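You operate a simulated robot arm through the tools that you are given. There is no shell and no other tool. Be economical: measure what you need, move in short steps, check, and stop when the job is done.

Carry out the task below with a simulated two-armed robot. There is one attempt and no reset: what you move stays moved.

TASK
Dust the bookcase, turn the red music box's key and slide the box on to the clean spot.
Fine: pink cloth, put back; hold the box with your other hand and give its key a quarter turn; open its lid last. What is to be rubbed or washed off counts as gone when no trace of it is left.

It is judged by the outcome, as a careful person would: the job done as asked, and still so three seconds after it is handed in. It fails if anything else is knocked over, pushed out of place, dropped, spilled or broken. A push-on lid holds only when it is set on centred and level and pressed home; a screw cap is set on level and turned clockwise until tight. Flat cloth is picked up by pressing the open fingertips on it (5 to 10 N) and closing them slowly along it; thin cloth reads only 2 to 8 mm in the jaws.

THE ROBOT
Two 7-joint arms with two-finger parallel grippers on one trunk, on a base that drives. Base frame: it is fixed to the floor where the robot stands at the start and does not move with it; the origin is under the middle of the robot, x ahead of it, y to its left, z up; the surface under the hand at the start is at about z = 860. Readings come in mm, degrees, newtons and seconds.
The left shoulder is at the start at [70, 163, 1270], the right one opposite. With the tool pointing down near the work surface each hand reaches from about 360 to 880 mm from the robot's upright axis, wherever it stands, measured 20 degrees to its own side. Places, roughly: cream hand vacuum [2250, 0, 500]; dust on the bookcase [700, 0, 900]; music box key [1000, 200, 900]; music box lid [1000, 100, 900]; red music box (13x9x6 cm) [1000, 100, 900]; vacuum switch [2300, -100, 400]. Payload 3.43 kg a hand.
The TCP of each hand is the grasp point between the finger pads, 34 mm short of the fingertips. In the tool frame z runs along the fingers and y along their closing line. Largest opening 128 mm; finger width 24, thickness 12; the body of the gripper, 48 by 130 mm, starts 96 mm behind the TCP.
Orientation is that of the tool frame in the base frame, as a unit quaternion [w, x, y, z]. With the fingers straight down and closing along the base's y, the tool's x points along the base's -x, its y along +y and its z along -z.

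THE INTERFACE
- The arms move only by the tool jog_arm. It takes "left_commands", "right_commands" or both (then of equal length, played together; a hand with none holds still); each is a list of rows, each a list of 3 entries, a list of its own where there are three numbers: the shift along the base's x, y, z in mm, then the turn, a rotation vector about the base's x, y, z in degrees, then the opening, from 0 (shut) to 1 (fully open). In form: [[[dx, dy, dz], [wx, wy, wz], claw], ...]. A call has 1 to 20 rows; each row shifts and turns the commanded pose from where the row before left it. Rows are played at 5 a second. More than 50 mm and 8.6 degrees between two rows, or a gripper value outside its range, and nothing of the call is played. A pose out of reach is approached as far as the arm can. The call stops where the force on the tool passes 40 N (or 10 N more than at its start, if that is more) or the arm is blocked; 0.2 s more then pass. The fingers move at their own pace (about 153 mm/s each) and stop on an object; they squeeze with about 22 N. The grip force told is the motor's: it shows also when the fingers shut on nothing. Time passes only in rows, and 0.2 s behind the last, so rows that do not move let the fingers close. The reply holds the time, the measured pose of the TCP, the force on the tool along the base axes, the opening and the grip force, in the units named above and with some noise, with the torque about the TCP (base axes, N m) and any sound that the robot's microphone picked up.
- Cameras (640 x 400 px; columns grow to the right, rows downward): "scene" is now at [131.8, 24.6, 1487.7]; the picture's right is [0.29, -0.96, 0.00], its down [-0.64, -0.19, -0.74] and it looks along [0.71, 0.21, -0.67] (base axes); focal length 294 px, centre (320, 200). "left" rides on the left gripper at [76, 11, -160] in its tool frame; the picture's right is [-0.15, 0.99, 0.00], its down [-0.88, -0.13, -0.46] and it looks along [-0.45, -0.07, 0.89] (tool axes); focal length 234 px, centre (320, 200). "right" rides on the right gripper at [76, -11, -160] in its tool frame; the picture's right is [0.15, 0.99, 0.00], its down [-0.88, 0.13, -0.46] and it looks along [-0.45, 0.07, 0.89] (tool axes); focal length 234 px, centre (320, 200). There is no depth. A picture from a camera that has moved, and an enlarged one, comes with that camera's place and axes in the base frame and with its lens.
- snapshot(camera): a new picture of that camera. The clock stands still meanwhile.
- slide_trunk(by): slides the trunk up (or, below 0, down) by that many mm; the arms and the scene camera ride with it, the base frame stays. It gives what a move gives, with no picture.
- drive_base(legs): drives the robot by 1 to 6 legs, each [ahead, left, turn to the left] in mm, mm and degrees, along the robot's own axes; the way and the turn of a leg run together, so that a leg with both is an arc; at most 1500 mm and 180 degrees a leg. The arms and the cameras ride along, it lands a little off, and it stops where it bumps. It gives what a move gives.
- head_to(pan, tilt): turns the head with the scene camera to pan (to the left, within 86 degrees either way) and tilt (down, from -29 to 69), counted from straight ahead of the robot. It gives what a move gives.
- zoom(camera, box): a new picture of the part [left, top, right, bottom] of that camera's present view, enlarged. The clock stands still meanwhile.
- close_job(): hands the job in; it is judged then, once.

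Work in short steps. Places have to be worked out from the pictures, the camera data and where the tool is seen: move nearer, look again, correct. Check each grasp and each placing, and mend what went wrong. You have 120 turns and 88 pictures in all, those below and enlarged ones among them. Open the grippers and draw the arms clear of the work before you hand the job in, unless the task says otherwise; then end with one line.

The tools are called after "Request:" as a command line: name --argument value ..., lists and objects as JSON in quotes. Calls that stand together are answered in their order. jog_arm: Moves the arms, as the interface text tells. Its arguments: {"type":"object","properties":{"left_commands":{"type":"array","items":{"type":"array"}},"right_commands":{"type":"array","items":{"type":"array"}}},"required":[]} The other tools are called the same way: slide_trunk (by) slides the trunk up or down; drive_base (legs) drives the base; head_to (pan, tilt) turns the head that bears the scene camera; snapshot (camera) takes a picture; zoom (camera, box) takes an enlarged picture of a part of a camera's view; close_job () hands the job in.

At the start:

```text
time_s: 0.0
left_position: [518.5, 286.3, 1202.9]
left_tool_rot: [0.0, -0.001, 1.0, -0.001]
left_force: [-0.1, 0.0, -0.9]
left_wrist_torque: [0.01, 0.01, -0.02]
left_finger_gap: 127.9
left_grip_force: 0.0
right_position: [509.8, -111.6, 1180.0]
right_tool_rot: [0.0, 0.0, 1.0, 0.001]
right_force: [-0.1, -0.2, -0.2]
right_wrist_torque: [-0.02, 0.03, 0.0]
right_finger_gap: 127.9
right_grip_force: 0.1
trunk travel left (down, up): [-750.0, 190.0]
robot x, y, heading: [2.1, 0.8, 0.2]
head pan, tilt: [16.8, 41.9]
```

scene: 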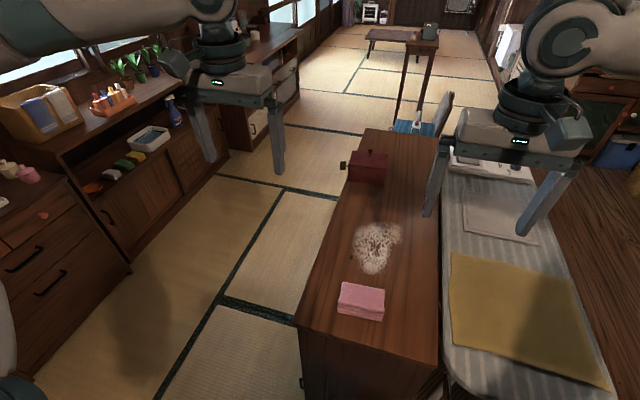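
right: 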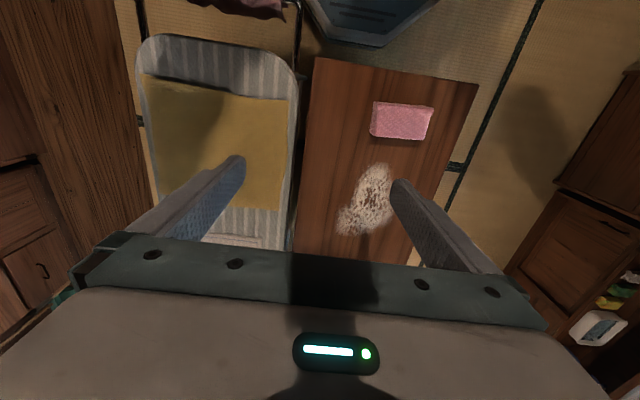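
left: 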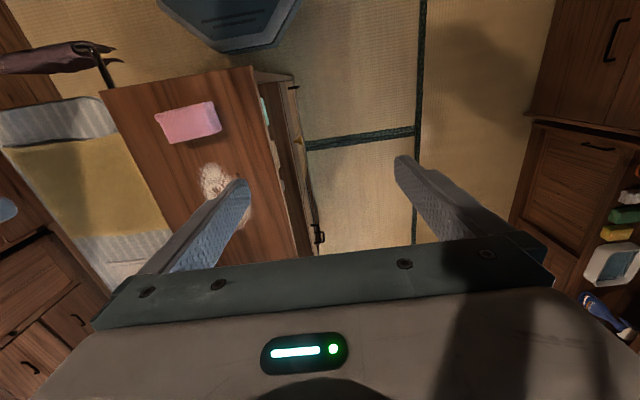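

I start by looking closely at the cloth, the dust and the music box.

Request:
zoom --camera "scene" --box '[310, 130, 430, 205]'

Request:
zoom --camera "scene" --box '[290, 200, 450, 400]'

```text
5.33 times, centred on (370, 168) of scene
camera zoom: at [131.8, 24.6, 1487.7], right [0.29, -0.96, 0.0], down [-0.64, -0.19, -0.74], along [0.71, 0.21, -0.67], focal length 1570 px, centre (53, 373)
```

zoom: 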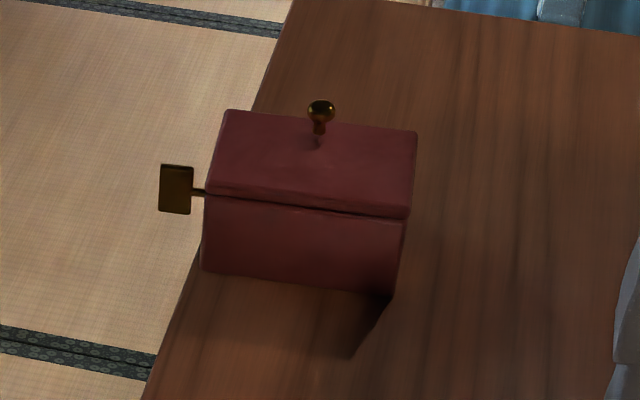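

```text
2.00 times, centred on (370, 300) of scene
camera zoom: at [131.8, 24.6, 1487.7], right [0.29, -0.96, 0.0], down [-0.64, -0.19, -0.74], along [0.71, 0.21, -0.67], focal length 589 px, centre (220, 0)
```

zoom: 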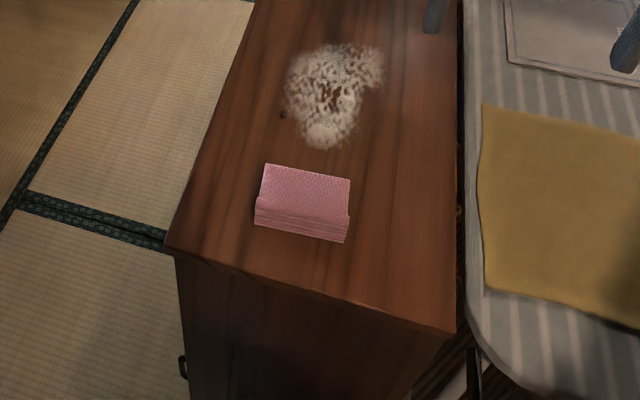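

The box is too far from here (about 965 mm), but the tatami aisle left of the bookcase is clear from about y = 160 to 1400. I'll drive there and face the bookcase from its left side, where everything should be within reach.

Request:
drive_base --legs '[[0, 700, 0], [770, 0, 0], [0, 0, -90]]'

Request:
head_to --pan 0 --tilt 50

Request:
snapshot --camera "scene"

```text
time_s: 11.4
left_position: [1061.6, 173.9, 1202.4]
left_tool_rot: [0.0, 0.708, 0.706, -0.001]
left_force: [-1.0, -0.3, 0.7]
left_wrist_torque: [0.0, 0.03, 0.01]
left_finger_gap: 127.8
left_grip_force: 0.1
right_position: [664.5, 183.6, 1180.0]
right_tool_rot: [0.0, 0.708, 0.706, 0.0]
right_force: [-0.4, 0.2, 0.3]
right_wrist_torque: [-0.01, 0.0, 0.0]
right_finger_gap: 127.8
right_grip_force: 0.0
trunk travel left (down, up): [-750.0, 190.0]
robot x, y, heading: [777.6, 692.3, -90.2]
head pan, tilt: [16.8, 41.9]
```

```text
time_s: 12.2
left_position: [1061.2, 173.7, 1201.5]
left_tool_rot: [0.0, 0.708, 0.706, -0.001]
left_force: [0.0, 0.2, -0.8]
left_wrist_torque: [0.0, -0.01, 0.01]
left_finger_gap: 128.0
left_grip_force: 0.1
right_position: [662.8, 183.7, 1180.5]
right_tool_rot: [0.0, 0.708, 0.706, 0.0]
right_force: [-0.1, 1.1, 0.4]
right_wrist_torque: [-0.01, 0.01, -0.01]
right_finger_gap: 128.0
right_grip_force: 0.0
trunk travel left (down, up): [-750.0, 190.0]
robot x, y, heading: [775.7, 692.4, -90.1]
head pan, tilt: [0.0, 50.0]
```

```text
82 pictures are left
camera scene: at [778.1, 565.4, 1476.4], right [-1.0, 0.0, 0.0], down [0.0, 0.77, -0.64], along [0.0, -0.64, -0.77], focal length 294 px, centre (320, 200)
```

scene: 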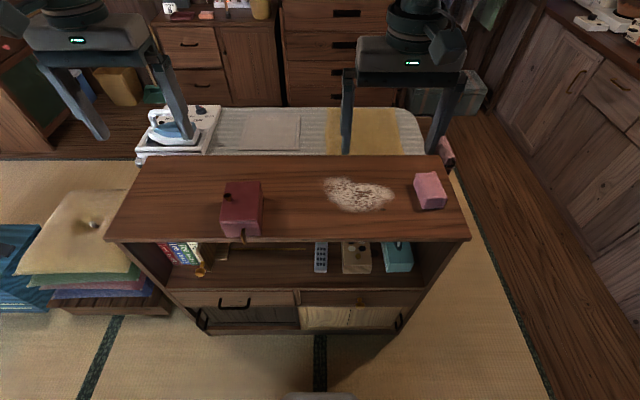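

The view is good. I'll zoom in to measure the box and the cloth.

Request:
zoom --camera "scene" --box '[190, 165, 290, 250]'

Request:
zoom --camera "scene" --box '[310, 155, 470, 245]'

```text
4.71 times, centred on (240, 208) of scene
camera zoom: at [778.1, 565.4, 1476.4], right [-1.0, 0.0, 0.0], down [0.0, 0.77, -0.64], along [0.0, -0.64, -0.77], focal length 1385 px, centre (696, 165)
```

zoom: 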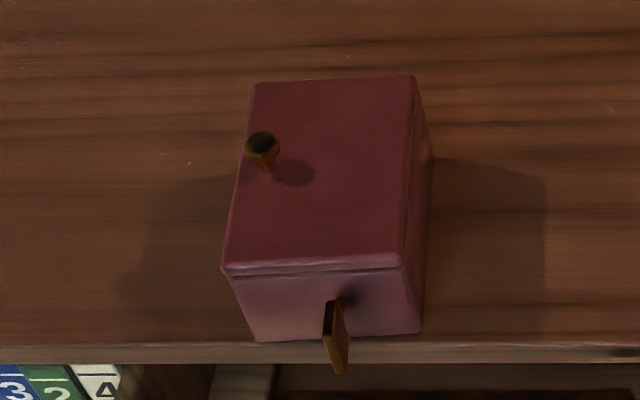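

```text
4.00 times, centred on (390, 200) of scene
camera zoom: at [778.1, 565.4, 1476.4], right [-1.0, 0.0, 0.0], down [0.0, 0.77, -0.64], along [0.0, -0.64, -0.77], focal length 1177 px, centre (40, 200)
```

zoom: 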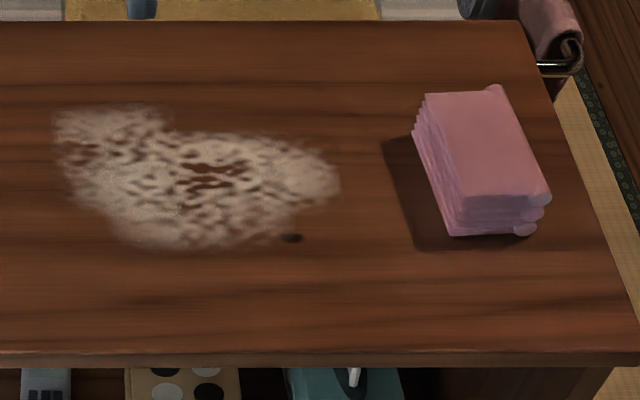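

The cloth pad is at x 450–505, y −25–72, about 25 mm thick. The dust covers x 570–770, y −40–98, and the lid is hinged on its −x side. I'll bring the right hand over the cloth.

Request:
jog_arm --right_commands '[[[-26.6, -23, -25.7], [0, 0, 0], 1], [[-26.6, -23, -25.7], [0, 0, 0], 1], [[-26.6, -23, -25.7], [0, 0, 0], 1], [[-26.6, -23, -25.7], [0, 0, 0], 1], [[-26.6, -23, -25.7], [0, 0, 0], 1], [[-26.6, -23, -25.7], [0, 0, 0], 1], [[-26.6, -23, -25.7], [0, 0, 0], 1], [[0, 0, 0], [0, 0, 0], 1]]'

Request:
snapshot --camera "right"

Request:
zoom --camera "scene" --box '[350, 100, 510, 250]'

```text
time_s: 14.0
left_position: [1061.8, 173.1, 1203.1]
left_tool_rot: [0.001, 0.709, 0.706, -0.001]
left_force: [0.0, 0.4, 0.3]
left_wrist_torque: [0.01, -0.01, 0.02]
left_finger_gap: 128.0
left_grip_force: 0.1
right_position: [478.8, 24.1, 1000.3]
right_tool_rot: [0.0, 0.709, 0.706, 0.0]
right_force: [0.0, -0.3, -0.2]
right_wrist_torque: [0.02, 0.0, 0.01]
right_finger_gap: 127.9
right_grip_force: 0.0
trunk travel left (down, up): [-750.0, 190.0]
robot x, y, heading: [778.1, 695.3, -89.9]
head pan, tilt: [0.0, 50.0]
```

```text
79 pictures are left
camera right: at [466.5, 99.7, 1160.2], right [0.99, 0.14, 0.0], down [0.13, -0.88, 0.46], along [0.06, -0.45, -0.89], focal length 234 px, centre (320, 200)
```

right: 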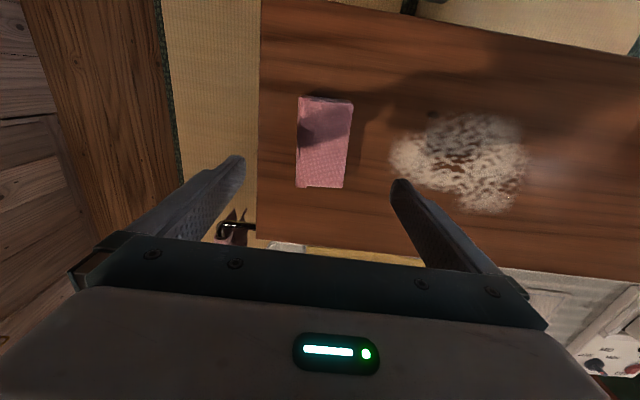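

```text
2.67 times, centred on (430, 175) of scene
camera zoom: at [778.8, 566.1, 1476.4], right [-1.0, 0.0, 0.0], down [0.0, 0.77, -0.64], along [0.0, -0.64, -0.77], focal length 785 px, centre (27, 267)
```

zoom: 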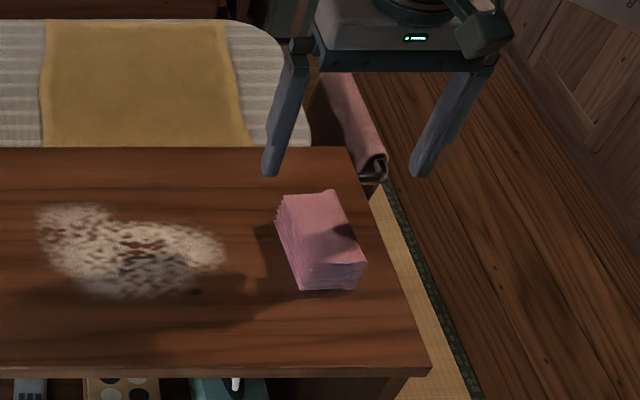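

The cloth centre is about (479, 30), between the fingers. I'll lower to just above the surface around the pad.

Request:
jog_arm --right_commands '[[[0, 5, -35], [0, 0, 0], 1], [[0, 0, -35], [0, 0, 0], 1], [[0, 0, -20], [0, 0, 0], 1], [[0, 0, -8], [0, 0, 0], 1], [[0, 0, -4], [0, 0, 0], 1], [[0, 0, 0], [0, 0, 0], 1]]'

Request:
zoom --camera "scene" --box '[350, 100, 510, 250]'

```text
time_s: 15.4
left_position: [1060.3, 173.8, 1203.2]
left_tool_rot: [0.0, 0.708, 0.706, -0.001]
left_force: [0.3, 0.9, -0.9]
left_wrist_torque: [0.0, 0.0, -0.01]
left_finger_gap: 127.7
left_grip_force: 0.1
right_position: [477.5, 28.0, 899.1]
right_tool_rot: [0.0, 0.708, 0.706, 0.001]
right_force: [-1.2, -0.4, -0.1]
right_wrist_torque: [0.02, 0.0, 0.0]
right_finger_gap: 127.9
right_grip_force: 0.1
trunk travel left (down, up): [-750.0, 190.0]
robot x, y, heading: [775.3, 691.5, -90.3]
head pan, tilt: [0.0, 50.0]
```

```text
2.67 times, centred on (430, 175) of scene
camera zoom: at [778.0, 565.4, 1476.4], right [-1.0, 0.0, 0.0], down [0.0, 0.77, -0.64], along [0.0, -0.64, -0.77], focal length 785 px, centre (27, 267)
```

zoom: 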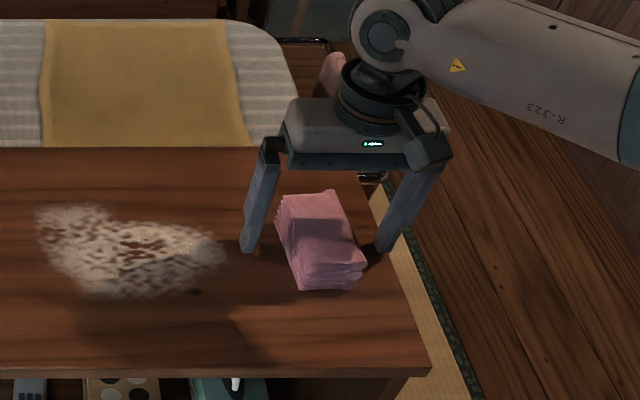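

I'll feel for the surface with the open fingers beside the cloth in small steps.

Request:
jog_arm --right_commands '[[[0, 0, -2], [0, 0, 0], 1], [[0, 0, -2], [0, 0, 0], 1], [[0, 0, 0], [0, 0, 0], 1]]'

```text
time_s: 16.2
left_position: [1060.9, 172.6, 1202.3]
left_tool_rot: [0.0, 0.708, 0.706, 0.0]
left_force: [0.0, 0.4, 0.4]
left_wrist_torque: [-0.03, 0.01, -0.05]
left_finger_gap: 128.0
left_grip_force: 0.0
right_position: [477.3, 27.0, 893.2]
right_tool_rot: [0.0, 0.709, 0.706, 0.0]
right_force: [-0.6, -0.5, 1.4]
right_wrist_torque: [0.03, 0.01, -0.02]
right_finger_gap: 127.7
right_grip_force: 0.0
trunk travel left (down, up): [-750.0, 190.0]
robot x, y, heading: [777.6, 697.6, -90.2]
head pan, tilt: [0.0, 50.0]
```

Contact begins at about z = 894, so the surface is about 860. I'll raise a little and close on the pad.

Request:
jog_arm --right_commands '[[[0, 0, 5], [0, 0, 0], 1], [[0, 0, 0], [0, 0, 0], 0.6], [[0, 0, 0], [0, 0, 0], 0.4], [[0, 0, 0], [0, 0, 0], 0.2], [[0, 0, 0], [0, 0, 0], 0], [[0, 0, 0], [0, 0, 0], 0], [[0, 0, 0], [0, 0, 0], 0]]'

Request:
zoom --camera "scene" --box '[350, 100, 510, 250]'

```text
time_s: 17.8
left_position: [1060.6, 173.6, 1202.7]
left_tool_rot: [0.0, 0.709, 0.705, -0.001]
left_force: [-0.1, 0.2, 0.3]
left_wrist_torque: [-0.02, -0.02, 0.0]
left_finger_gap: 127.8
left_grip_force: 0.1
right_position: [476.9, 26.9, 898.5]
right_tool_rot: [0.0, 0.709, 0.705, 0.0]
right_force: [-0.8, -0.3, 1.3]
right_wrist_torque: [0.07, 0.03, 0.06]
right_finger_gap: 59.9
right_grip_force: 22.4
trunk travel left (down, up): [-750.0, 190.0]
robot x, y, heading: [775.6, 692.7, -90.4]
head pan, tilt: [0.0, 50.0]
```

```text
2.67 times, centred on (430, 175) of scene
camera zoom: at [778.1, 565.4, 1476.4], right [-1.0, 0.0, 0.0], down [0.0, 0.77, -0.64], along [0.0, -0.64, -0.77], focal length 785 px, centre (27, 267)
```

zoom: 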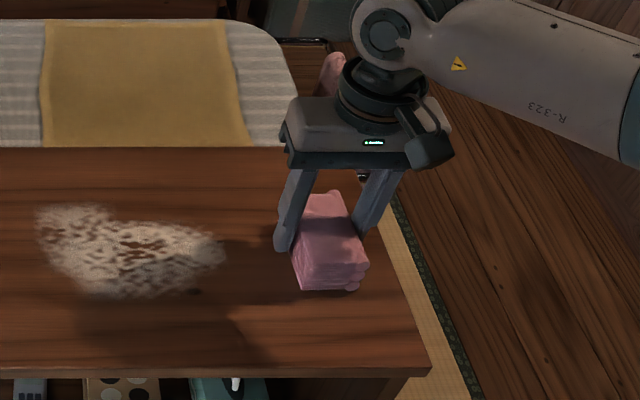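

The grip is 60 mm wide at 22 N and was taken at (477, 27, 898.5), which is where the cloth will go back. I'll lift it and move it to the near edge of the dust.

Request:
jog_arm --right_commands '[[[0, 0, 25], [0, 0, 0], 0], [[40, -10, 5], [0, 0, 0], 0], [[45, -10, 0], [0, 0, 0], 0], [[0, -7, -15], [0, 0, 0], 0], [[0, 0, -12], [0, 0, 0], 0], [[0, 0, -3], [0, 0, 0], 0], [[0, 0, -2], [0, 0, 0], 0], [[0, 0, 0], [0, 0, 0], 0]]'

Request:
zoom --camera "scene" --box '[310, 100, 470, 250]'

```text
time_s: 19.6
left_position: [1061.9, 175.1, 1203.6]
left_tool_rot: [-0.001, 0.708, 0.706, -0.001]
left_force: [0.1, 0.8, -0.5]
left_wrist_torque: [0.02, -0.03, 0.02]
left_finger_gap: 127.9
left_grip_force: 0.1
right_position: [563.0, 0.9, 898.6]
right_tool_rot: [0.0, 0.708, 0.706, -0.001]
right_force: [-1.3, -4.2, 14.7]
right_wrist_torque: [0.41, 0.16, 0.2]
right_finger_gap: 59.9
right_grip_force: 22.4
trunk travel left (down, up): [-750.0, 190.0]
robot x, y, heading: [776.5, 695.0, -90.2]
head pan, tilt: [0.0, 50.0]
```

```text
2.67 times, centred on (390, 175) of scene
camera zoom: at [778.7, 566.8, 1476.7], right [-1.0, 0.0, 0.0], down [0.0, 0.77, -0.64], along [0.0, -0.64, -0.77], focal length 785 px, centre (133, 267)
```

zoom: 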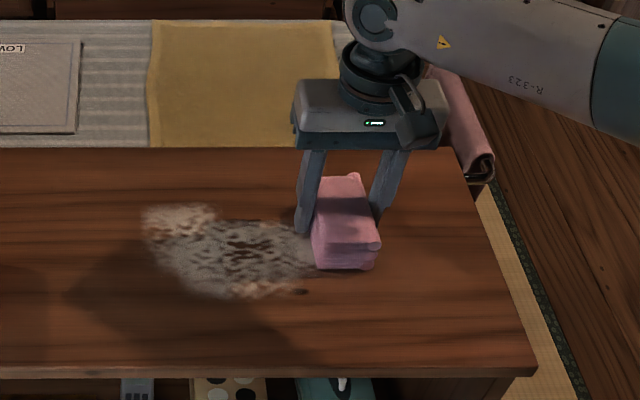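

The cloth is down with 15 N of pressure. I'll stroke across at y≈0.

Request:
jog_arm --right_commands '[[[20, 0, 0.5], [0, 0, 0], 0], [[20, 0, 0], [0, 0, 0], 0], [[20, 0, 0], [0, 0, 0], 0], [[20, 0, 0], [0, 0, 0], 0], [[20, 0, 0], [0, 0, 0], 0], [[20, 0, 0], [0, 0, 0], 0], [[20, 0, 0], [0, 0, 0], 0], [[20, 0, 0], [0, 0, 0], 0], [[20, 0, 0], [0, 0, 0], 0], [[20, 0, 0], [0, 0, 0], 0], [[20, 0, 0], [0, 0, 0], 0], [[0, 0, 0], [0, 0, 0], 0]]'

Request:
zoom --camera "scene" --box '[290, 100, 450, 250]'

```text
time_s: 22.2
left_position: [1060.5, 175.3, 1203.4]
left_tool_rot: [0.0, 0.708, 0.706, -0.002]
left_force: [-0.8, -1.0, 0.8]
left_wrist_torque: [-0.02, 0.0, 0.01]
left_finger_gap: 128.0
left_grip_force: 0.0
right_position: [782.4, 0.8, 899.4]
right_tool_rot: [0.001, 0.709, 0.705, 0.0]
right_force: [-4.6, 1.8, 15.4]
right_wrist_torque: [-0.02, 0.23, 0.05]
right_finger_gap: 59.8
right_grip_force: 21.6
trunk travel left (down, up): [-750.0, 190.0]
robot x, y, heading: [775.0, 689.7, -90.3]
head pan, tilt: [0.0, 50.0]
```

```text
2.67 times, centred on (370, 175) of scene
camera zoom: at [777.0, 567.6, 1476.6], right [-1.0, 0.0, 0.0], down [0.0, 0.77, -0.64], along [0.0, -0.64, -0.77], focal length 785 px, centre (187, 267)
```

zoom: 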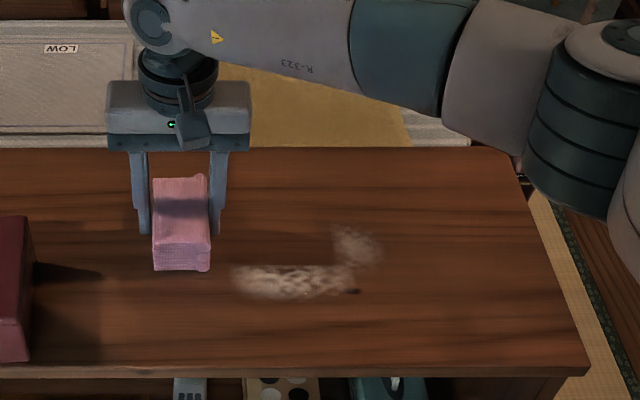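

The dust comes off well. Next come return strokes at y≈48, then y≈70.

Request:
jog_arm --right_commands '[[[-20, 24, 0], [0, 0, 0], 0], [[-20, 24, 0], [0, 0, 0], 0], [[-20, 0, 0], [0, 0, 0], 0], [[-20, 0, 0], [0, 0, 0], 0], [[-20, 0, 0], [0, 0, 0], 0], [[-20, 0, 0], [0, 0, 0], 0], [[-20, 0, 0], [0, 0, 0], 0], [[-20, 0, 0], [0, 0, 0], 0], [[-20, 0, 0], [0, 0, 0], 0], [[-20, 0, 0], [0, 0, 0], 0], [[-20, 0, 0], [0, 0, 0], 0], [[0, 22, 0], [0, 0, 0], 0], [[20, 0, 0], [0, 0, 0], 0], [[20, 0, 0], [0, 0, 0], 0], [[20, 0, 0], [0, 0, 0], 0], [[20, 0, 0], [0, 0, 0], 0], [[20, 0, 0], [0, 0, 0], 0], [[20, 0, 0], [0, 0, 0], 0], [[20, 0, 0], [0, 0, 0], 0], [[20, 0, 0], [0, 0, 0], 0]]'

Request:
zoom --camera "scene" --box '[290, 100, 450, 250]'

```text
time_s: 26.4
left_position: [1060.6, 174.0, 1202.3]
left_tool_rot: [0.001, 0.708, 0.706, -0.001]
left_force: [0.0, 0.2, 0.0]
left_wrist_torque: [0.02, 0.04, -0.01]
left_finger_gap: 127.9
left_grip_force: 0.1
right_position: [721.5, 71.9, 897.9]
right_tool_rot: [0.0, 0.709, 0.705, 0.0]
right_force: [-4.8, 0.6, 14.0]
right_wrist_torque: [-0.08, 0.14, 0.02]
right_finger_gap: 59.4
right_grip_force: 22.2
trunk travel left (down, up): [-750.0, 190.0]
robot x, y, heading: [777.0, 693.2, -90.2]
head pan, tilt: [0.0, 50.0]
```

```text
2.67 times, centred on (370, 175) of scene
camera zoom: at [778.4, 567.1, 1476.5], right [-1.0, 0.0, 0.0], down [0.0, 0.77, -0.64], along [0.0, -0.64, -0.77], focal length 785 px, centre (187, 267)
```

zoom: 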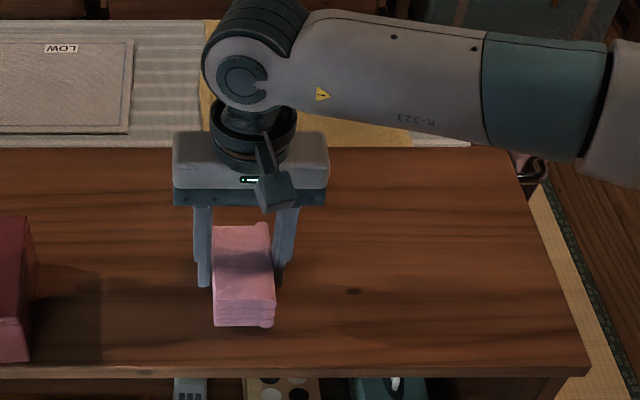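

Most of it is gone, and the dark fleck looks like a wood knot. I'll make one more pass over the middle and the far rim to be thorough.

Request:
jog_arm --right_commands '[[[22, 0, 0], [0, 0, 0], 0], [[22, 0, 0], [0, 0, 0], 0], [[15, -25, 0], [0, 0, 0], 0], [[-22, -22, 0], [0, 0, 0], 0], [[-24, 0, 0], [0, 0, 0], 0], [[-24, 0, 0], [0, 0, 0], 0], [[-24, 0, 0], [0, 0, 0], 0], [[-24, 0, 0], [0, 0, 0], 0], [[-24, 0, 0], [0, 0, 0], 0], [[-24, 0, 0], [0, 0, 0], 0], [[-24, 0, 0], [0, 0, 0], 0], [[-20, 0, 0], [0, 0, 0], 0], [[0, -40, 0], [0, 0, 0], 0], [[24, 0, 0], [0, 0, 0], 0], [[24, 0, 0], [0, 0, 0], 0], [[24, 0, 0], [0, 0, 0], 0], [[24, 0, 0], [0, 0, 0], 0], [[24, 0, 0], [0, 0, 0], 0], [[24, 0, 0], [0, 0, 0], 0], [[24, 0, 0], [0, 0, 0], 0]]'

Request:
jog_arm --right_commands '[[[24, 0, 0], [0, 0, 0], 0], [[20, 0, 0], [0, 0, 0], 0], [[0, 0, 30], [0, 0, 0], 0], [[-40, 0, 20], [0, 0, 0], 0], [[-45, 5, 0], [0, 0, 0], 0], [[-45, 5, 0], [0, 0, 0], 0], [[-45, 10, 0], [0, 0, 0], 0], [[-45, 10, 0], [0, 0, 0], 0], [[-45, 10, 0], [0, 0, 0], 0], [[0, 0, 0], [0, 0, 0], 0]]'

Request:
zoom --camera "scene" --box '[310, 130, 470, 250]'

```text
time_s: 30.6
left_position: [1061.0, 174.9, 1202.6]
left_tool_rot: [-0.001, 0.708, 0.706, -0.001]
left_force: [0.2, -0.1, -0.4]
left_wrist_torque: [0.02, 0.03, -0.02]
left_finger_gap: 127.8
left_grip_force: 0.1
right_position: [739.3, -16.3, 897.8]
right_tool_rot: [0.0, 0.709, 0.705, 0.0]
right_force: [-2.3, 1.1, 6.8]
right_wrist_torque: [0.02, 0.05, 0.06]
right_finger_gap: 59.3
right_grip_force: 21.9
trunk travel left (down, up): [-750.0, 190.0]
robot x, y, heading: [774.0, 692.5, -90.1]
head pan, tilt: [0.0, 50.0]
```

```text
time_s: 32.8
left_position: [1060.9, 173.5, 1202.2]
left_tool_rot: [0.0, 0.709, 0.705, -0.002]
left_force: [0.4, 1.2, -0.3]
left_wrist_torque: [-0.01, 0.01, -0.02]
left_finger_gap: 128.0
left_grip_force: 0.1
right_position: [519.8, 23.4, 947.9]
right_tool_rot: [0.001, 0.708, 0.706, 0.001]
right_force: [0.2, -1.2, -0.4]
right_wrist_torque: [-0.02, 0.06, -0.01]
right_finger_gap: 59.5
right_grip_force: 22.1
trunk travel left (down, up): [-750.0, 190.0]
robot x, y, heading: [774.6, 696.2, -90.2]
head pan, tilt: [0.0, 50.0]
```

```text
3.33 times, centred on (390, 190) of scene
camera zoom: at [779.3, 564.8, 1476.3], right [-1.0, 0.0, 0.0], down [0.0, 0.77, -0.64], along [0.0, -0.64, -0.77], focal length 981 px, centre (87, 233)
```

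zoom: 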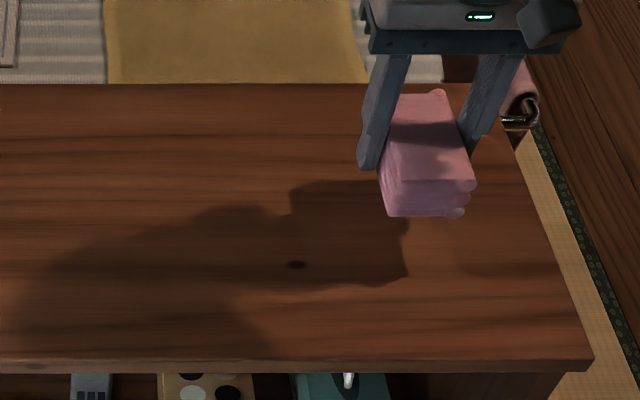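

The top looks clean. I'll set the cloth back at (477, 27).

Request:
jog_arm --right_commands '[[[-43, 4, 0], [0, 0, 0], 0], [[0, 0, -25], [0, 0, 0], 0], [[0, 0, -16], [0, 0, 0], 0], [[0, 0, -6], [0, 0, 0], 0], [[0, 0, -2], [0, 0, 0], 0], [[0, 0, 0], [0, 0, 0], 0]]'

```text
time_s: 34.2
left_position: [1061.1, 173.4, 1203.3]
left_tool_rot: [0.001, 0.708, 0.706, -0.001]
left_force: [0.4, 0.0, 0.0]
left_wrist_torque: [0.0, -0.01, 0.02]
left_finger_gap: 128.1
left_grip_force: 0.1
right_position: [475.6, 27.0, 898.2]
right_tool_rot: [0.001, 0.708, 0.706, 0.0]
right_force: [0.4, 0.4, 0.9]
right_wrist_torque: [-0.1, 0.07, 0.03]
right_finger_gap: 59.2
right_grip_force: 21.8
trunk travel left (down, up): [-750.0, 190.0]
robot x, y, heading: [776.2, 692.4, -90.2]
head pan, tilt: [0.0, 50.0]
```

The cloth is at its start place, just touching. I'll press slightly, open the fingers and rise straight up.

Request:
jog_arm --right_commands '[[[0, 0, -1], [0, 0, 0], 0], [[0, 0, 0], [0, 0, 0], 0.55], [[0, 0, 0], [0, 0, 0], 0.8], [[0, 0, 0], [0, 0, 0], 1], [[0, 0, 0], [0, 0, 0], 1], [[0, 0, 30], [0, 0, 0], 1], [[0, 0, 40], [0, 0, 0], 1], [[0, 0, 45], [0, 0, 0], 1], [[0, 0, 45], [0, 0, 0], 1], [[0, 20, 45], [0, 0, 0], 1], [[0, 45, 20], [0, 0, 0], 1], [[0, 45, 20], [0, 0, 0], 1], [[0, 0, 0], [0, 0, 0], 1]]'

Request:
zoom --camera "scene" --box '[300, 140, 470, 250]'

Request:
snapshot --camera "right"

```text
time_s: 37.0
left_position: [1062.5, 171.9, 1201.9]
left_tool_rot: [0.0, 0.708, 0.706, -0.001]
left_force: [-0.5, -0.8, -0.3]
left_wrist_torque: [0.04, 0.02, 0.01]
left_finger_gap: 128.1
left_grip_force: 0.2
right_position: [475.5, 138.5, 1144.2]
right_tool_rot: [0.0, 0.709, 0.705, 0.002]
right_force: [-0.5, 0.1, 0.8]
right_wrist_torque: [0.03, -0.02, 0.0]
right_finger_gap: 127.9
right_grip_force: 0.0
trunk travel left (down, up): [-750.0, 190.0]
robot x, y, heading: [779.0, 689.0, -90.4]
head pan, tilt: [0.0, 50.0]
```

```text
3.64 times, centred on (385, 195) of scene
camera zoom: at [778.5, 564.4, 1476.2], right [-1.0, 0.0, 0.0], down [0.0, 0.77, -0.64], along [0.0, -0.64, -0.77], focal length 1070 px, centre (84, 218)
```

zoom: 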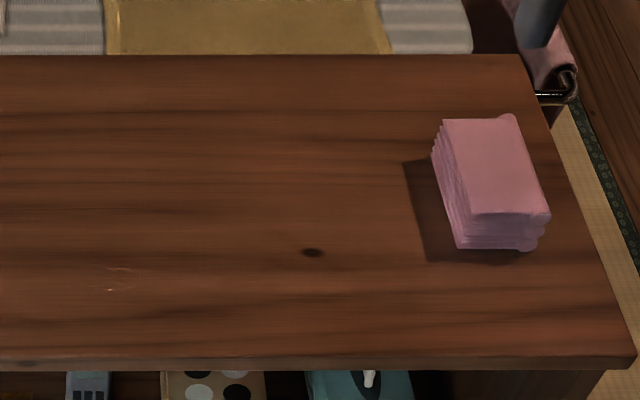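

```text
70 pictures are left
camera right: at [464.4, 215.1, 1303.9], right [0.99, 0.14, 0.0], down [0.13, -0.88, 0.45], along [0.06, -0.45, -0.89], focal length 234 px, centre (320, 200)
```

right: 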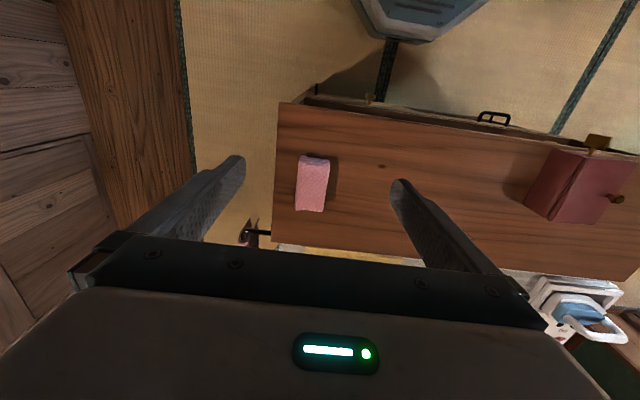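

The cloth is back and the dust is gone, apart from a faint light fleck near (753, 99). I'll check that more closely.

Request:
zoom --camera "scene" --box '[310, 200, 350, 225]'

Request:
zoom --camera "scene" --box '[310, 165, 390, 215]'

```text
16.00 times, centred on (330, 212) of scene
camera zoom: at [778.5, 564.4, 1476.2], right [-1.0, 0.0, 0.0], down [0.0, 0.77, -0.64], along [0.0, -0.64, -0.77], focal length 4709 px, centre (160, 0)
```

zoom: 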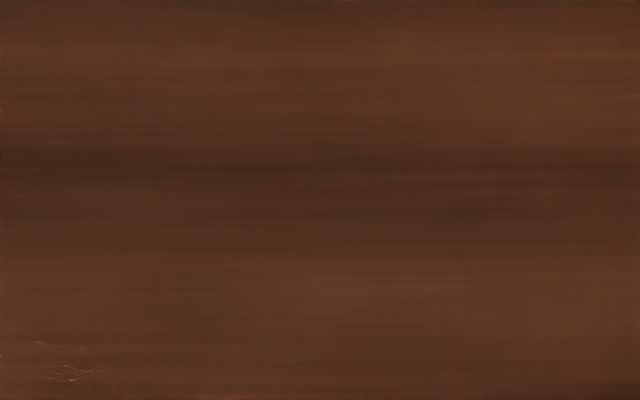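

```text
8.00 times, centred on (350, 190) of scene
camera zoom: at [778.5, 564.4, 1476.2], right [-1.0, 0.0, 0.0], down [0.0, 0.77, -0.64], along [0.0, -0.64, -0.77], focal length 2355 px, centre (80, 280)
```

zoom: 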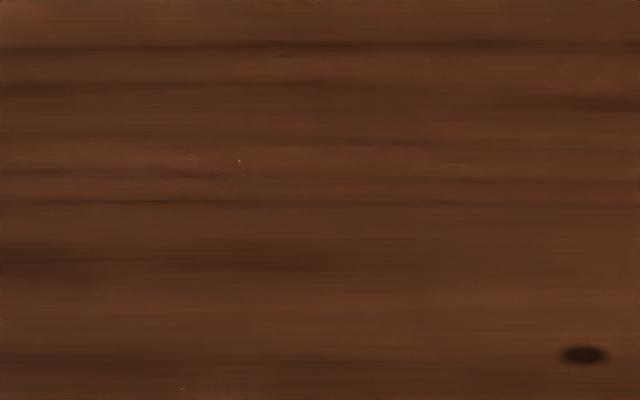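

Only wood grain remains, so the dusting is done. Now I'll centre the robot on the music box and back off a little, so that the left hand can reach the key horizontally while the right hand holds the box from above.

Request:
drive_base --legs '[[-70, 150, 0]]'

Request:
head_to --pan 0 --tilt 50

Request:
zoom --camera "scene" --box '[240, 140, 360, 235]'

```text
time_s: 38.4
left_position: [1210.2, 241.5, 1202.9]
left_tool_rot: [-0.001, 0.709, 0.705, 0.0]
left_force: [0.4, 0.1, -0.1]
left_wrist_torque: [0.0, -0.02, 0.03]
left_finger_gap: 128.1
left_grip_force: 0.1
right_position: [622.7, 207.7, 1143.7]
right_tool_rot: [0.0, 0.709, 0.705, 0.002]
right_force: [0.0, 0.1, 0.2]
right_wrist_torque: [-0.03, -0.04, -0.01]
right_finger_gap: 128.2
right_grip_force: 0.0
trunk travel left (down, up): [-750.0, 190.0]
robot x, y, heading: [928.6, 761.9, -90.0]
head pan, tilt: [0.0, 50.0]
```

```text
time_s: 39.0
left_position: [1209.7, 241.9, 1202.6]
left_tool_rot: [0.0, 0.709, 0.705, -0.001]
left_force: [0.6, -0.2, -0.2]
left_wrist_torque: [-0.01, -0.03, 0.0]
left_finger_gap: 128.1
left_grip_force: 0.0
right_position: [625.7, 208.5, 1143.9]
right_tool_rot: [0.001, 0.709, 0.705, -0.001]
right_force: [-0.1, 0.2, 0.5]
right_wrist_torque: [-0.01, 0.04, 0.01]
right_finger_gap: 128.2
right_grip_force: 0.0
trunk travel left (down, up): [-750.0, 190.0]
robot x, y, heading: [925.8, 761.9, -90.1]
head pan, tilt: [0.0, 50.0]
```

```text
4.21 times, centred on (300, 188) of scene
camera zoom: at [927.5, 634.6, 1476.3], right [-1.0, 0.0, 0.0], down [0.0, 0.77, -0.64], along [0.0, -0.64, -0.77], focal length 1239 px, centre (404, 253)
```

zoom: 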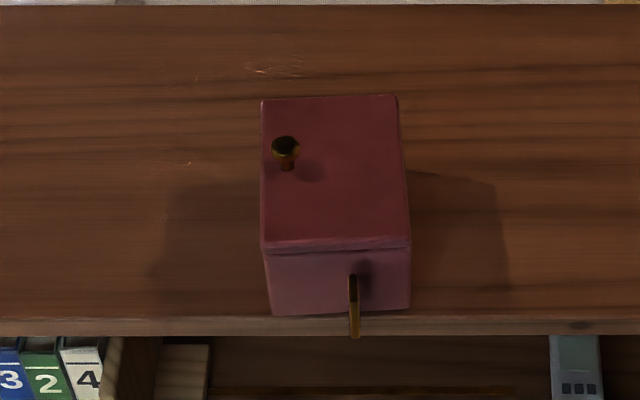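

The box centre is about (971, 104), rotated about +4°. The knob is at (999, 107) and the key near (956, 186). I'll bring the right hand above the back part of the box, clear of the knob.

Request:
jog_arm --right_commands '[[[43.4, -16.8, -15.5], [0, 0, 0.5], 1], [[43.4, -16.8, -15.5], [0, 0, 0.5], 1], [[43.4, -16.8, -15.5], [0, 0, 0.5], 1], [[43.4, -16.8, -15.5], [0, 0, 0.5], 1], [[43.4, -16.8, -15.5], [0, 0, 0.5], 1], [[43.4, -16.8, -15.5], [0, 0, 0.5], 1], [[43.4, -16.8, -15.5], [0, 0, 0.5], 1], [[43.4, -16.8, -15.5], [0, 0, 0.5], 1], [[0, 0, 0], [0, 0, 0], 1]]'

Request:
snapshot --camera "right"

Request:
snapshot --camera "scene"

```text
time_s: 41.0
left_position: [1209.6, 242.4, 1203.6]
left_tool_rot: [0.0, 0.709, 0.705, -0.002]
left_force: [0.4, -0.1, 0.4]
left_wrist_torque: [-0.01, -0.02, 0.0]
left_finger_gap: 128.0
left_grip_force: 0.1
right_position: [971.9, 73.5, 1020.1]
right_tool_rot: [0.0, 0.684, 0.729, -0.001]
right_force: [-0.8, 0.0, -0.7]
right_wrist_torque: [-0.03, 0.0, 0.0]
right_finger_gap: 128.0
right_grip_force: 0.1
trunk travel left (down, up): [-750.0, 190.0]
robot x, y, heading: [927.4, 760.2, -90.1]
head pan, tilt: [0.0, 50.0]
```

```text
66 pictures are left
camera right: at [955.6, 149.4, 1180.0], right [0.98, 0.21, 0.0], down [0.19, -0.87, 0.46], along [0.1, -0.45, -0.89], focal length 234 px, centre (320, 200)
```

right: 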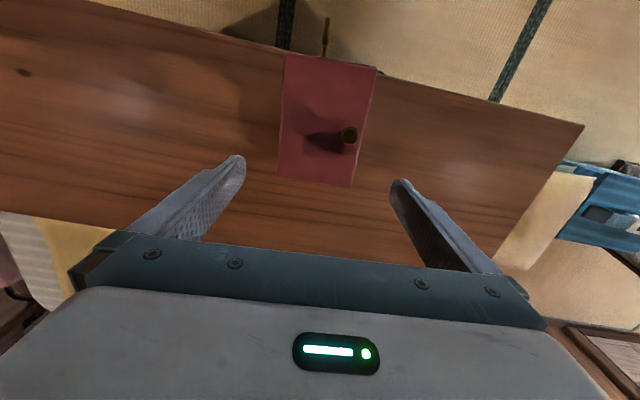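

```text
65 pictures are left
camera scene: at [926.5, 635.0, 1476.4], right [-1.0, 0.0, 0.0], down [0.0, 0.77, -0.64], along [0.0, -0.64, -0.77], focal length 294 px, centre (320, 200)
```

scene: 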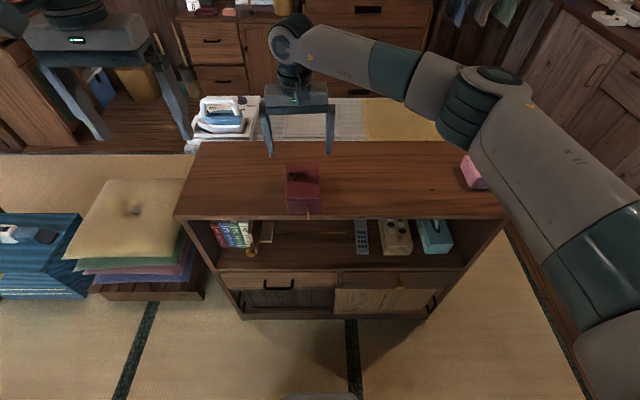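

The right camera confirms the box centre at (969, 105) and the rotation at 4.3°, with the hand well aligned. I'll descend around it.

Request:
jog_arm --right_commands '[[[0, 0, -35], [0, 0, 0], 1], [[0, 0, -35], [0, 0, 0], 1], [[0, 0, -30], [0, 0, 0], 1], [[0, 0, -14], [0, 0, 0], 1], [[0, 0, -8], [0, 0, 0], 1], [[0, 0, 0], [0, 0, 0], 1]]'

Request:
zoom --camera "scene" --box '[240, 110, 370, 230]'

```text
time_s: 42.4
left_position: [1210.4, 242.4, 1202.9]
left_tool_rot: [0.0, 0.709, 0.705, -0.001]
left_force: [0.4, 1.1, -0.4]
left_wrist_torque: [-0.01, 0.0, 0.02]
left_finger_gap: 127.8
left_grip_force: 0.1
right_position: [972.2, 73.1, 897.3]
right_tool_rot: [0.0, 0.684, 0.73, 0.001]
right_force: [-0.3, -0.1, 0.6]
right_wrist_torque: [0.01, -0.03, -0.01]
right_finger_gap: 128.4
right_grip_force: 0.1
trunk travel left (down, up): [-750.0, 190.0]
robot x, y, heading: [925.2, 763.8, -90.3]
head pan, tilt: [0.0, 50.0]
```

```text
3.33 times, centred on (305, 170) of scene
camera zoom: at [928.3, 634.7, 1476.4], right [-1.0, 0.0, 0.0], down [0.0, 0.77, -0.64], along [0.0, -0.64, -0.77], focal length 981 px, centre (370, 300)
```

zoom: 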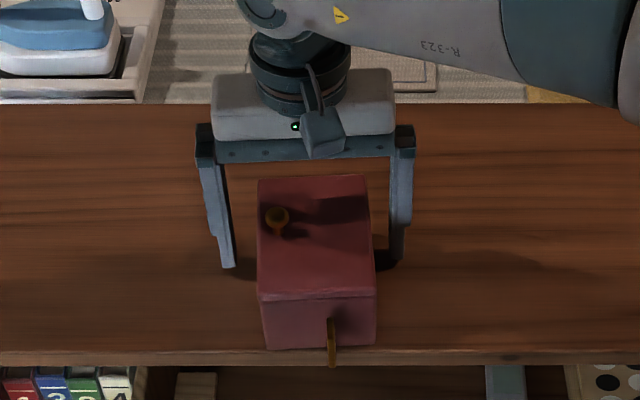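

The fingers straddle the box evenly, so I'll close on it.

Request:
jog_arm --right_commands '[[[0, 0, 0], [0, 0, 0], 0.85], [[0, 0, 0], [0, 0, 0], 0.75], [[0, 0, 0], [0, 0, 0], 0.7], [[0, 0, 0], [0, 0, 0], 0.66], [[0, 0, 0], [0, 0, 0], 0.6], [[0, 0, 0], [0, 0, 0], 0.5], [[0, 0, 0], [0, 0, 0], 0.5]]'

Request:
zoom --camera "scene" --box '[240, 110, 370, 230]'

```text
time_s: 44.0
left_position: [1211.9, 242.5, 1202.7]
left_tool_rot: [0.0, 0.709, 0.705, -0.002]
left_force: [0.3, 0.3, -0.4]
left_wrist_torque: [0.0, -0.02, -0.01]
left_finger_gap: 128.1
left_grip_force: 0.0
right_position: [972.9, 74.5, 897.0]
right_tool_rot: [0.001, 0.684, 0.729, 0.001]
right_force: [-2.2, -0.7, 1.2]
right_wrist_torque: [0.05, 0.35, 0.13]
right_finger_gap: 89.0
right_grip_force: 21.9
trunk travel left (down, up): [-750.0, 190.0]
robot x, y, heading: [929.2, 765.0, -90.1]
head pan, tilt: [0.0, 50.0]
```

```text
3.33 times, centred on (305, 170) of scene
camera zoom: at [927.9, 634.7, 1476.4], right [-1.0, 0.0, 0.0], down [0.0, 0.77, -0.64], along [0.0, -0.64, -0.77], focal length 981 px, centre (370, 300)
```

zoom: 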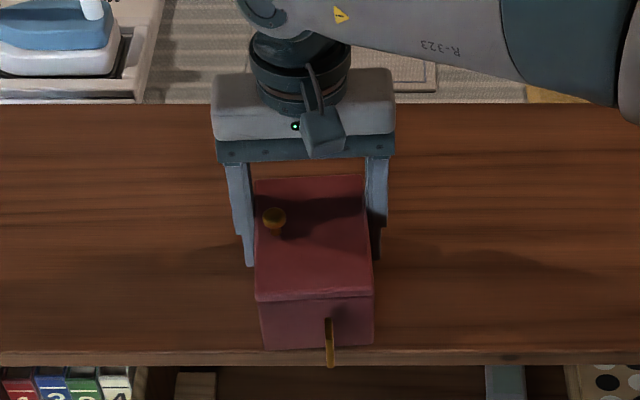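

The box is held at 89 mm, 22 N. Now I'll turn the left hand to point horizontally at the key, clear of the bookcase.

Request:
jog_arm --left_commands '[[[-5, 4, -12], [-8.18, 0, 0], 1], [[-5, 4, -12], [-8.18, 0, 0], 1], [[-5, 4, -12], [-8.18, 0, 0], 1], [[-5, 4, -12], [-8.18, 0, 0], 1], [[-5, 4, -12], [-8.18, 0, 0], 1], [[-5, 4, -12], [-8.18, 0, 0], 1], [[-5, 4, -12], [-8.18, 0, 0], 1], [[-5, 4, -12], [-8.18, 0, 0], 1], [[-5, 4, -12], [-8.18, 0, 0], 1], [[-5, 4, -12], [-8.18, 0, 0], 1], [[-5, 4, -12], [-8.2, 0, 0], 1], [[0, 0, 0], [0, 0, 4.3], 1], [[0, 0, 0], [0, 0, 0], 1]]'

Request:
snapshot --camera "left"

Request:
snapshot --camera "scene"

```text
time_s: 46.8
left_position: [1163.0, 177.7, 1075.1]
left_tool_rot: [0.52, 0.481, 0.517, -0.48]
left_force: [0.3, -0.4, -0.6]
left_wrist_torque: [-0.02, 0.0, -0.04]
left_finger_gap: 127.9
left_grip_force: 0.1
left hand out of reach, approached as far as the arm can: row 5, 6, 7, 8, 9
right_position: [972.8, 73.8, 898.1]
right_tool_rot: [0.0, 0.684, 0.729, 0.0]
right_force: [-0.2, 0.1, -0.1]
right_wrist_torque: [0.27, 0.3, 0.04]
right_finger_gap: 88.6
right_grip_force: 22.1
trunk travel left (down, up): [-750.0, 190.0]
robot x, y, heading: [924.9, 761.3, -90.2]
head pan, tilt: [0.0, 50.0]
```

```text
62 pictures are left
camera left: at [1161.5, 337.9, 1000.7], right [0.99, 0.07, 0.15], down [-0.17, 0.45, 0.88], along [0.0, -0.89, 0.45], focal length 234 px, centre (320, 200)
```

left: 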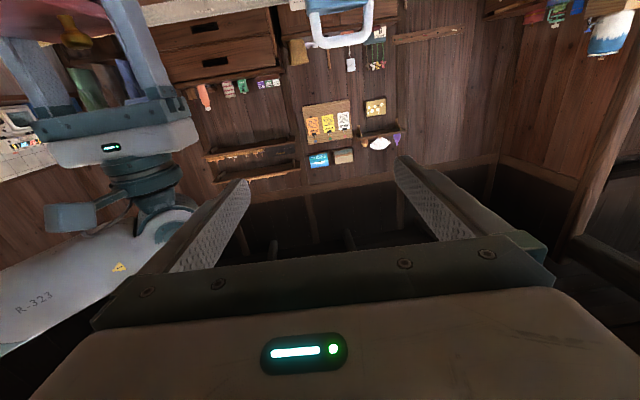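

```text
61 pictures are left
camera scene: at [928.6, 634.9, 1476.4], right [-1.0, 0.0, 0.0], down [0.0, 0.77, -0.64], along [0.0, -0.64, -0.77], focal length 294 px, centre (320, 200)
```

scene: 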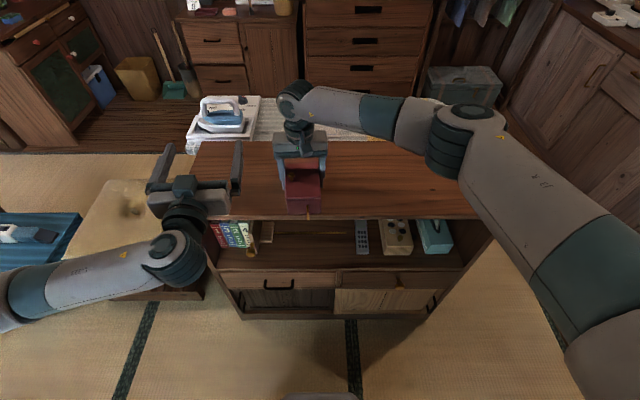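

The orientation is right, but the elbow was crowded. I'll try to move back and down towards the key's height while staying off the bookcase.

Request:
jog_arm --left_commands '[[[0, 20, -10], [0, 0, 0], 0.5], [[0, 20, -10], [0, 0, 0], 0.5], [[0, 20, -10], [0, 0, 0], 0.5], [[0, 12, -10], [0, 0, 0], 0.5], [[0, 0, 0], [0, 0, 0], 0.5]]'

```text
time_s: 48.0
left_position: [1162.1, 252.1, 1035.9]
left_tool_rot: [0.52, 0.482, 0.516, -0.481]
left_force: [0.2, 0.2, -0.2]
left_wrist_torque: [0.01, 0.01, -0.02]
left_finger_gap: 64.1
left_grip_force: 0.0
right_position: [971.7, 74.2, 898.3]
right_tool_rot: [0.0, 0.684, 0.73, 0.0]
right_force: [0.7, 1.3, -0.7]
right_wrist_torque: [-0.15, 0.24, -0.06]
right_finger_gap: 88.7
right_grip_force: 22.2
trunk travel left (down, up): [-750.0, 190.0]
robot x, y, heading: [928.0, 760.5, -90.6]
head pan, tilt: [0.0, 50.0]
```

That worked. Now I'll go down and across to line up with the key, tips about 20 mm off it.

Request:
jog_arm --left_commands '[[[-25, 2, -28], [0, 0, 0], 0.5], [[-25, 2, -28], [0, 0, 0], 0.5], [[-25, 2, -28], [0, 0, 0], 0.5], [[-25, 0, -28], [0, 0, 0], 0.5], [[-25, 0, -18], [0, 0, 0], 0.5], [[-25, 0, -8], [0, 0, 0], 0.5], [[-25, 0, 0], [0, 0, 0], 0.5], [[-15, 0, 0], [0, 0, 0], 0.5], [[0, 0, 0], [0, 0, 0], 0.5]]'

Request:
snapshot --camera "left"

Request:
zoom --camera "scene" --box '[240, 120, 370, 280]'

```text
time_s: 50.0
left_position: [986.3, 253.9, 894.0]
left_tool_rot: [0.52, 0.484, 0.514, -0.481]
left_force: [-1.0, 0.4, 0.1]
left_wrist_torque: [-0.01, 0.01, 0.02]
left_finger_gap: 63.9
left_grip_force: 0.1
right_position: [984.8, 71.2, 896.2]
right_tool_rot: [-0.003, 0.682, 0.731, -0.003]
right_force: [5.0, -1.5, 16.0]
right_wrist_torque: [-0.27, -0.39, 0.34]
right_finger_gap: 88.4
right_grip_force: 22.6
trunk travel left (down, up): [-750.0, 190.0]
robot x, y, heading: [927.6, 759.8, -90.4]
head pan, tilt: [0.0, 50.0]
```

```text
60 pictures are left
camera left: at [985.3, 414.5, 819.4], right [0.99, 0.07, 0.15], down [-0.17, 0.45, 0.88], along [-0.01, -0.89, 0.45], focal length 234 px, centre (320, 200)
```

left: 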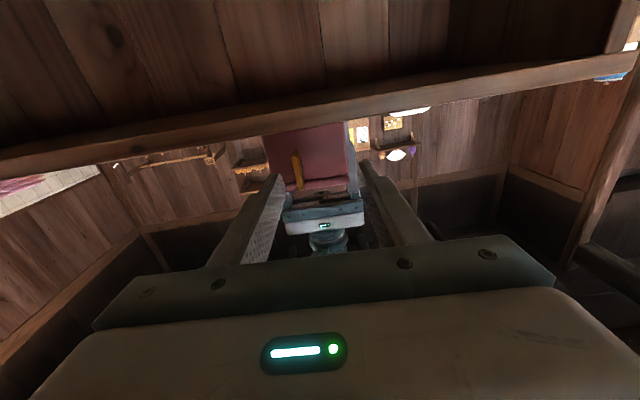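

```text
2.50 times, centred on (305, 200) of scene
camera zoom: at [944.7, 632.6, 1475.3], right [-1.0, 0.0, 0.01], down [-0.01, 0.77, -0.64], along [-0.01, -0.64, -0.77], focal length 736 px, centre (358, 200)
```

zoom: 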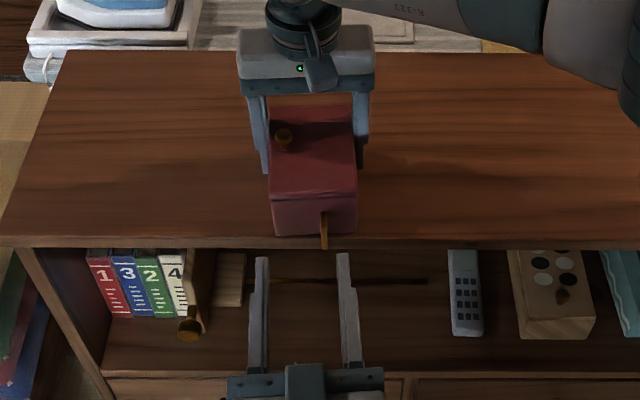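

The right hand and scene camera have shifted about 13–17 mm, so the robot body is leaning. Something may be touching the left arm; I'll look before moving.

Request:
snapshot --camera "scene"

Request:
jog_arm --left_commands '[[[0, 0, 0], [0, 0, 0], 0.5]]'

```text
58 pictures are left
camera scene: at [944.7, 632.6, 1475.3], right [-1.0, 0.0, 0.01], down [-0.01, 0.77, -0.64], along [-0.01, -0.64, -0.77], focal length 294 px, centre (320, 200)
```

scene: 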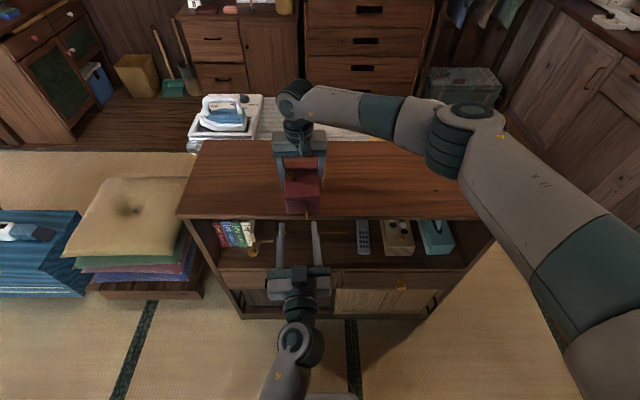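

```text
time_s: 50.4
left_position: [985.6, 254.3, 894.6]
left_tool_rot: [0.519, 0.483, 0.514, -0.482]
left_force: [0.1, -0.1, 0.7]
left_wrist_torque: [0.01, -0.04, -0.01]
left_finger_gap: 63.9
left_grip_force: 0.1
right_position: [985.3, 72.8, 895.8]
right_tool_rot: [-0.003, 0.684, 0.73, -0.003]
right_force: [8.7, -0.7, 17.2]
right_wrist_torque: [-0.34, -0.51, 0.07]
right_finger_gap: 88.1
right_grip_force: 22.0
trunk travel left (down, up): [-750.0, 190.0]
robot x, y, heading: [928.3, 761.9, -89.9]
head pan, tilt: [0.0, 50.0]
```

The left forearm seems to be crowding the robot's own column and bending it. I'll retrace the left hand, release the box, and stand further back and to the right for more elbow room.

Request:
jog_arm --left_commands '[[[20, 0, 0], [0, 0, 0], 0.5], [[25, 0, 0], [0, 0, 0], 0.5], [[25, 0, 8], [0, 0, 0], 0.5], [[25, 0, 18], [0, 0, 0], 0.5], [[25, 0, 28], [0, 0, 0], 0.5], [[25, 0, 28], [0, 0, 0], 0.5], [[25, 0, 28], [0, 0, 0], 0.5], [[20, 0, 28], [0, 0, 0], 0.5], [[0, 0, 0], [0, 0, 0], 0.5]]'

Request:
zoom --camera "scene" --box '[240, 110, 370, 230]'

```text
time_s: 52.4
left_position: [1160.9, 254.4, 1032.8]
left_tool_rot: [0.519, 0.482, 0.516, -0.481]
left_force: [-1.0, 0.6, -0.5]
left_wrist_torque: [-0.01, -0.03, 0.02]
left_finger_gap: 63.8
left_grip_force: 0.0
left hand out of reach, approached as far as the arm can: row 8
right_position: [971.7, 72.7, 898.3]
right_tool_rot: [0.0, 0.684, 0.73, 0.0]
right_force: [-0.7, 0.1, -1.0]
right_wrist_torque: [-0.2, 0.0, 0.02]
right_finger_gap: 88.7
right_grip_force: 21.7
trunk travel left (down, up): [-750.0, 190.0]
robot x, y, heading: [928.9, 758.8, -90.0]
head pan, tilt: [0.0, 50.0]
```

```text
3.33 times, centred on (305, 170) of scene
camera zoom: at [927.7, 634.4, 1476.3], right [-1.0, 0.0, 0.0], down [0.0, 0.77, -0.64], along [0.0, -0.64, -0.77], focal length 981 px, centre (370, 300)
```

zoom: 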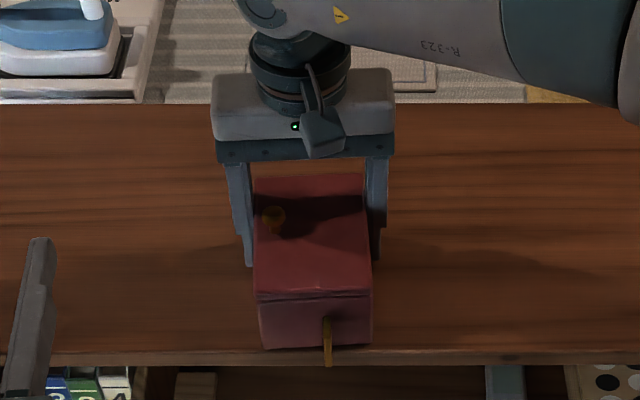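

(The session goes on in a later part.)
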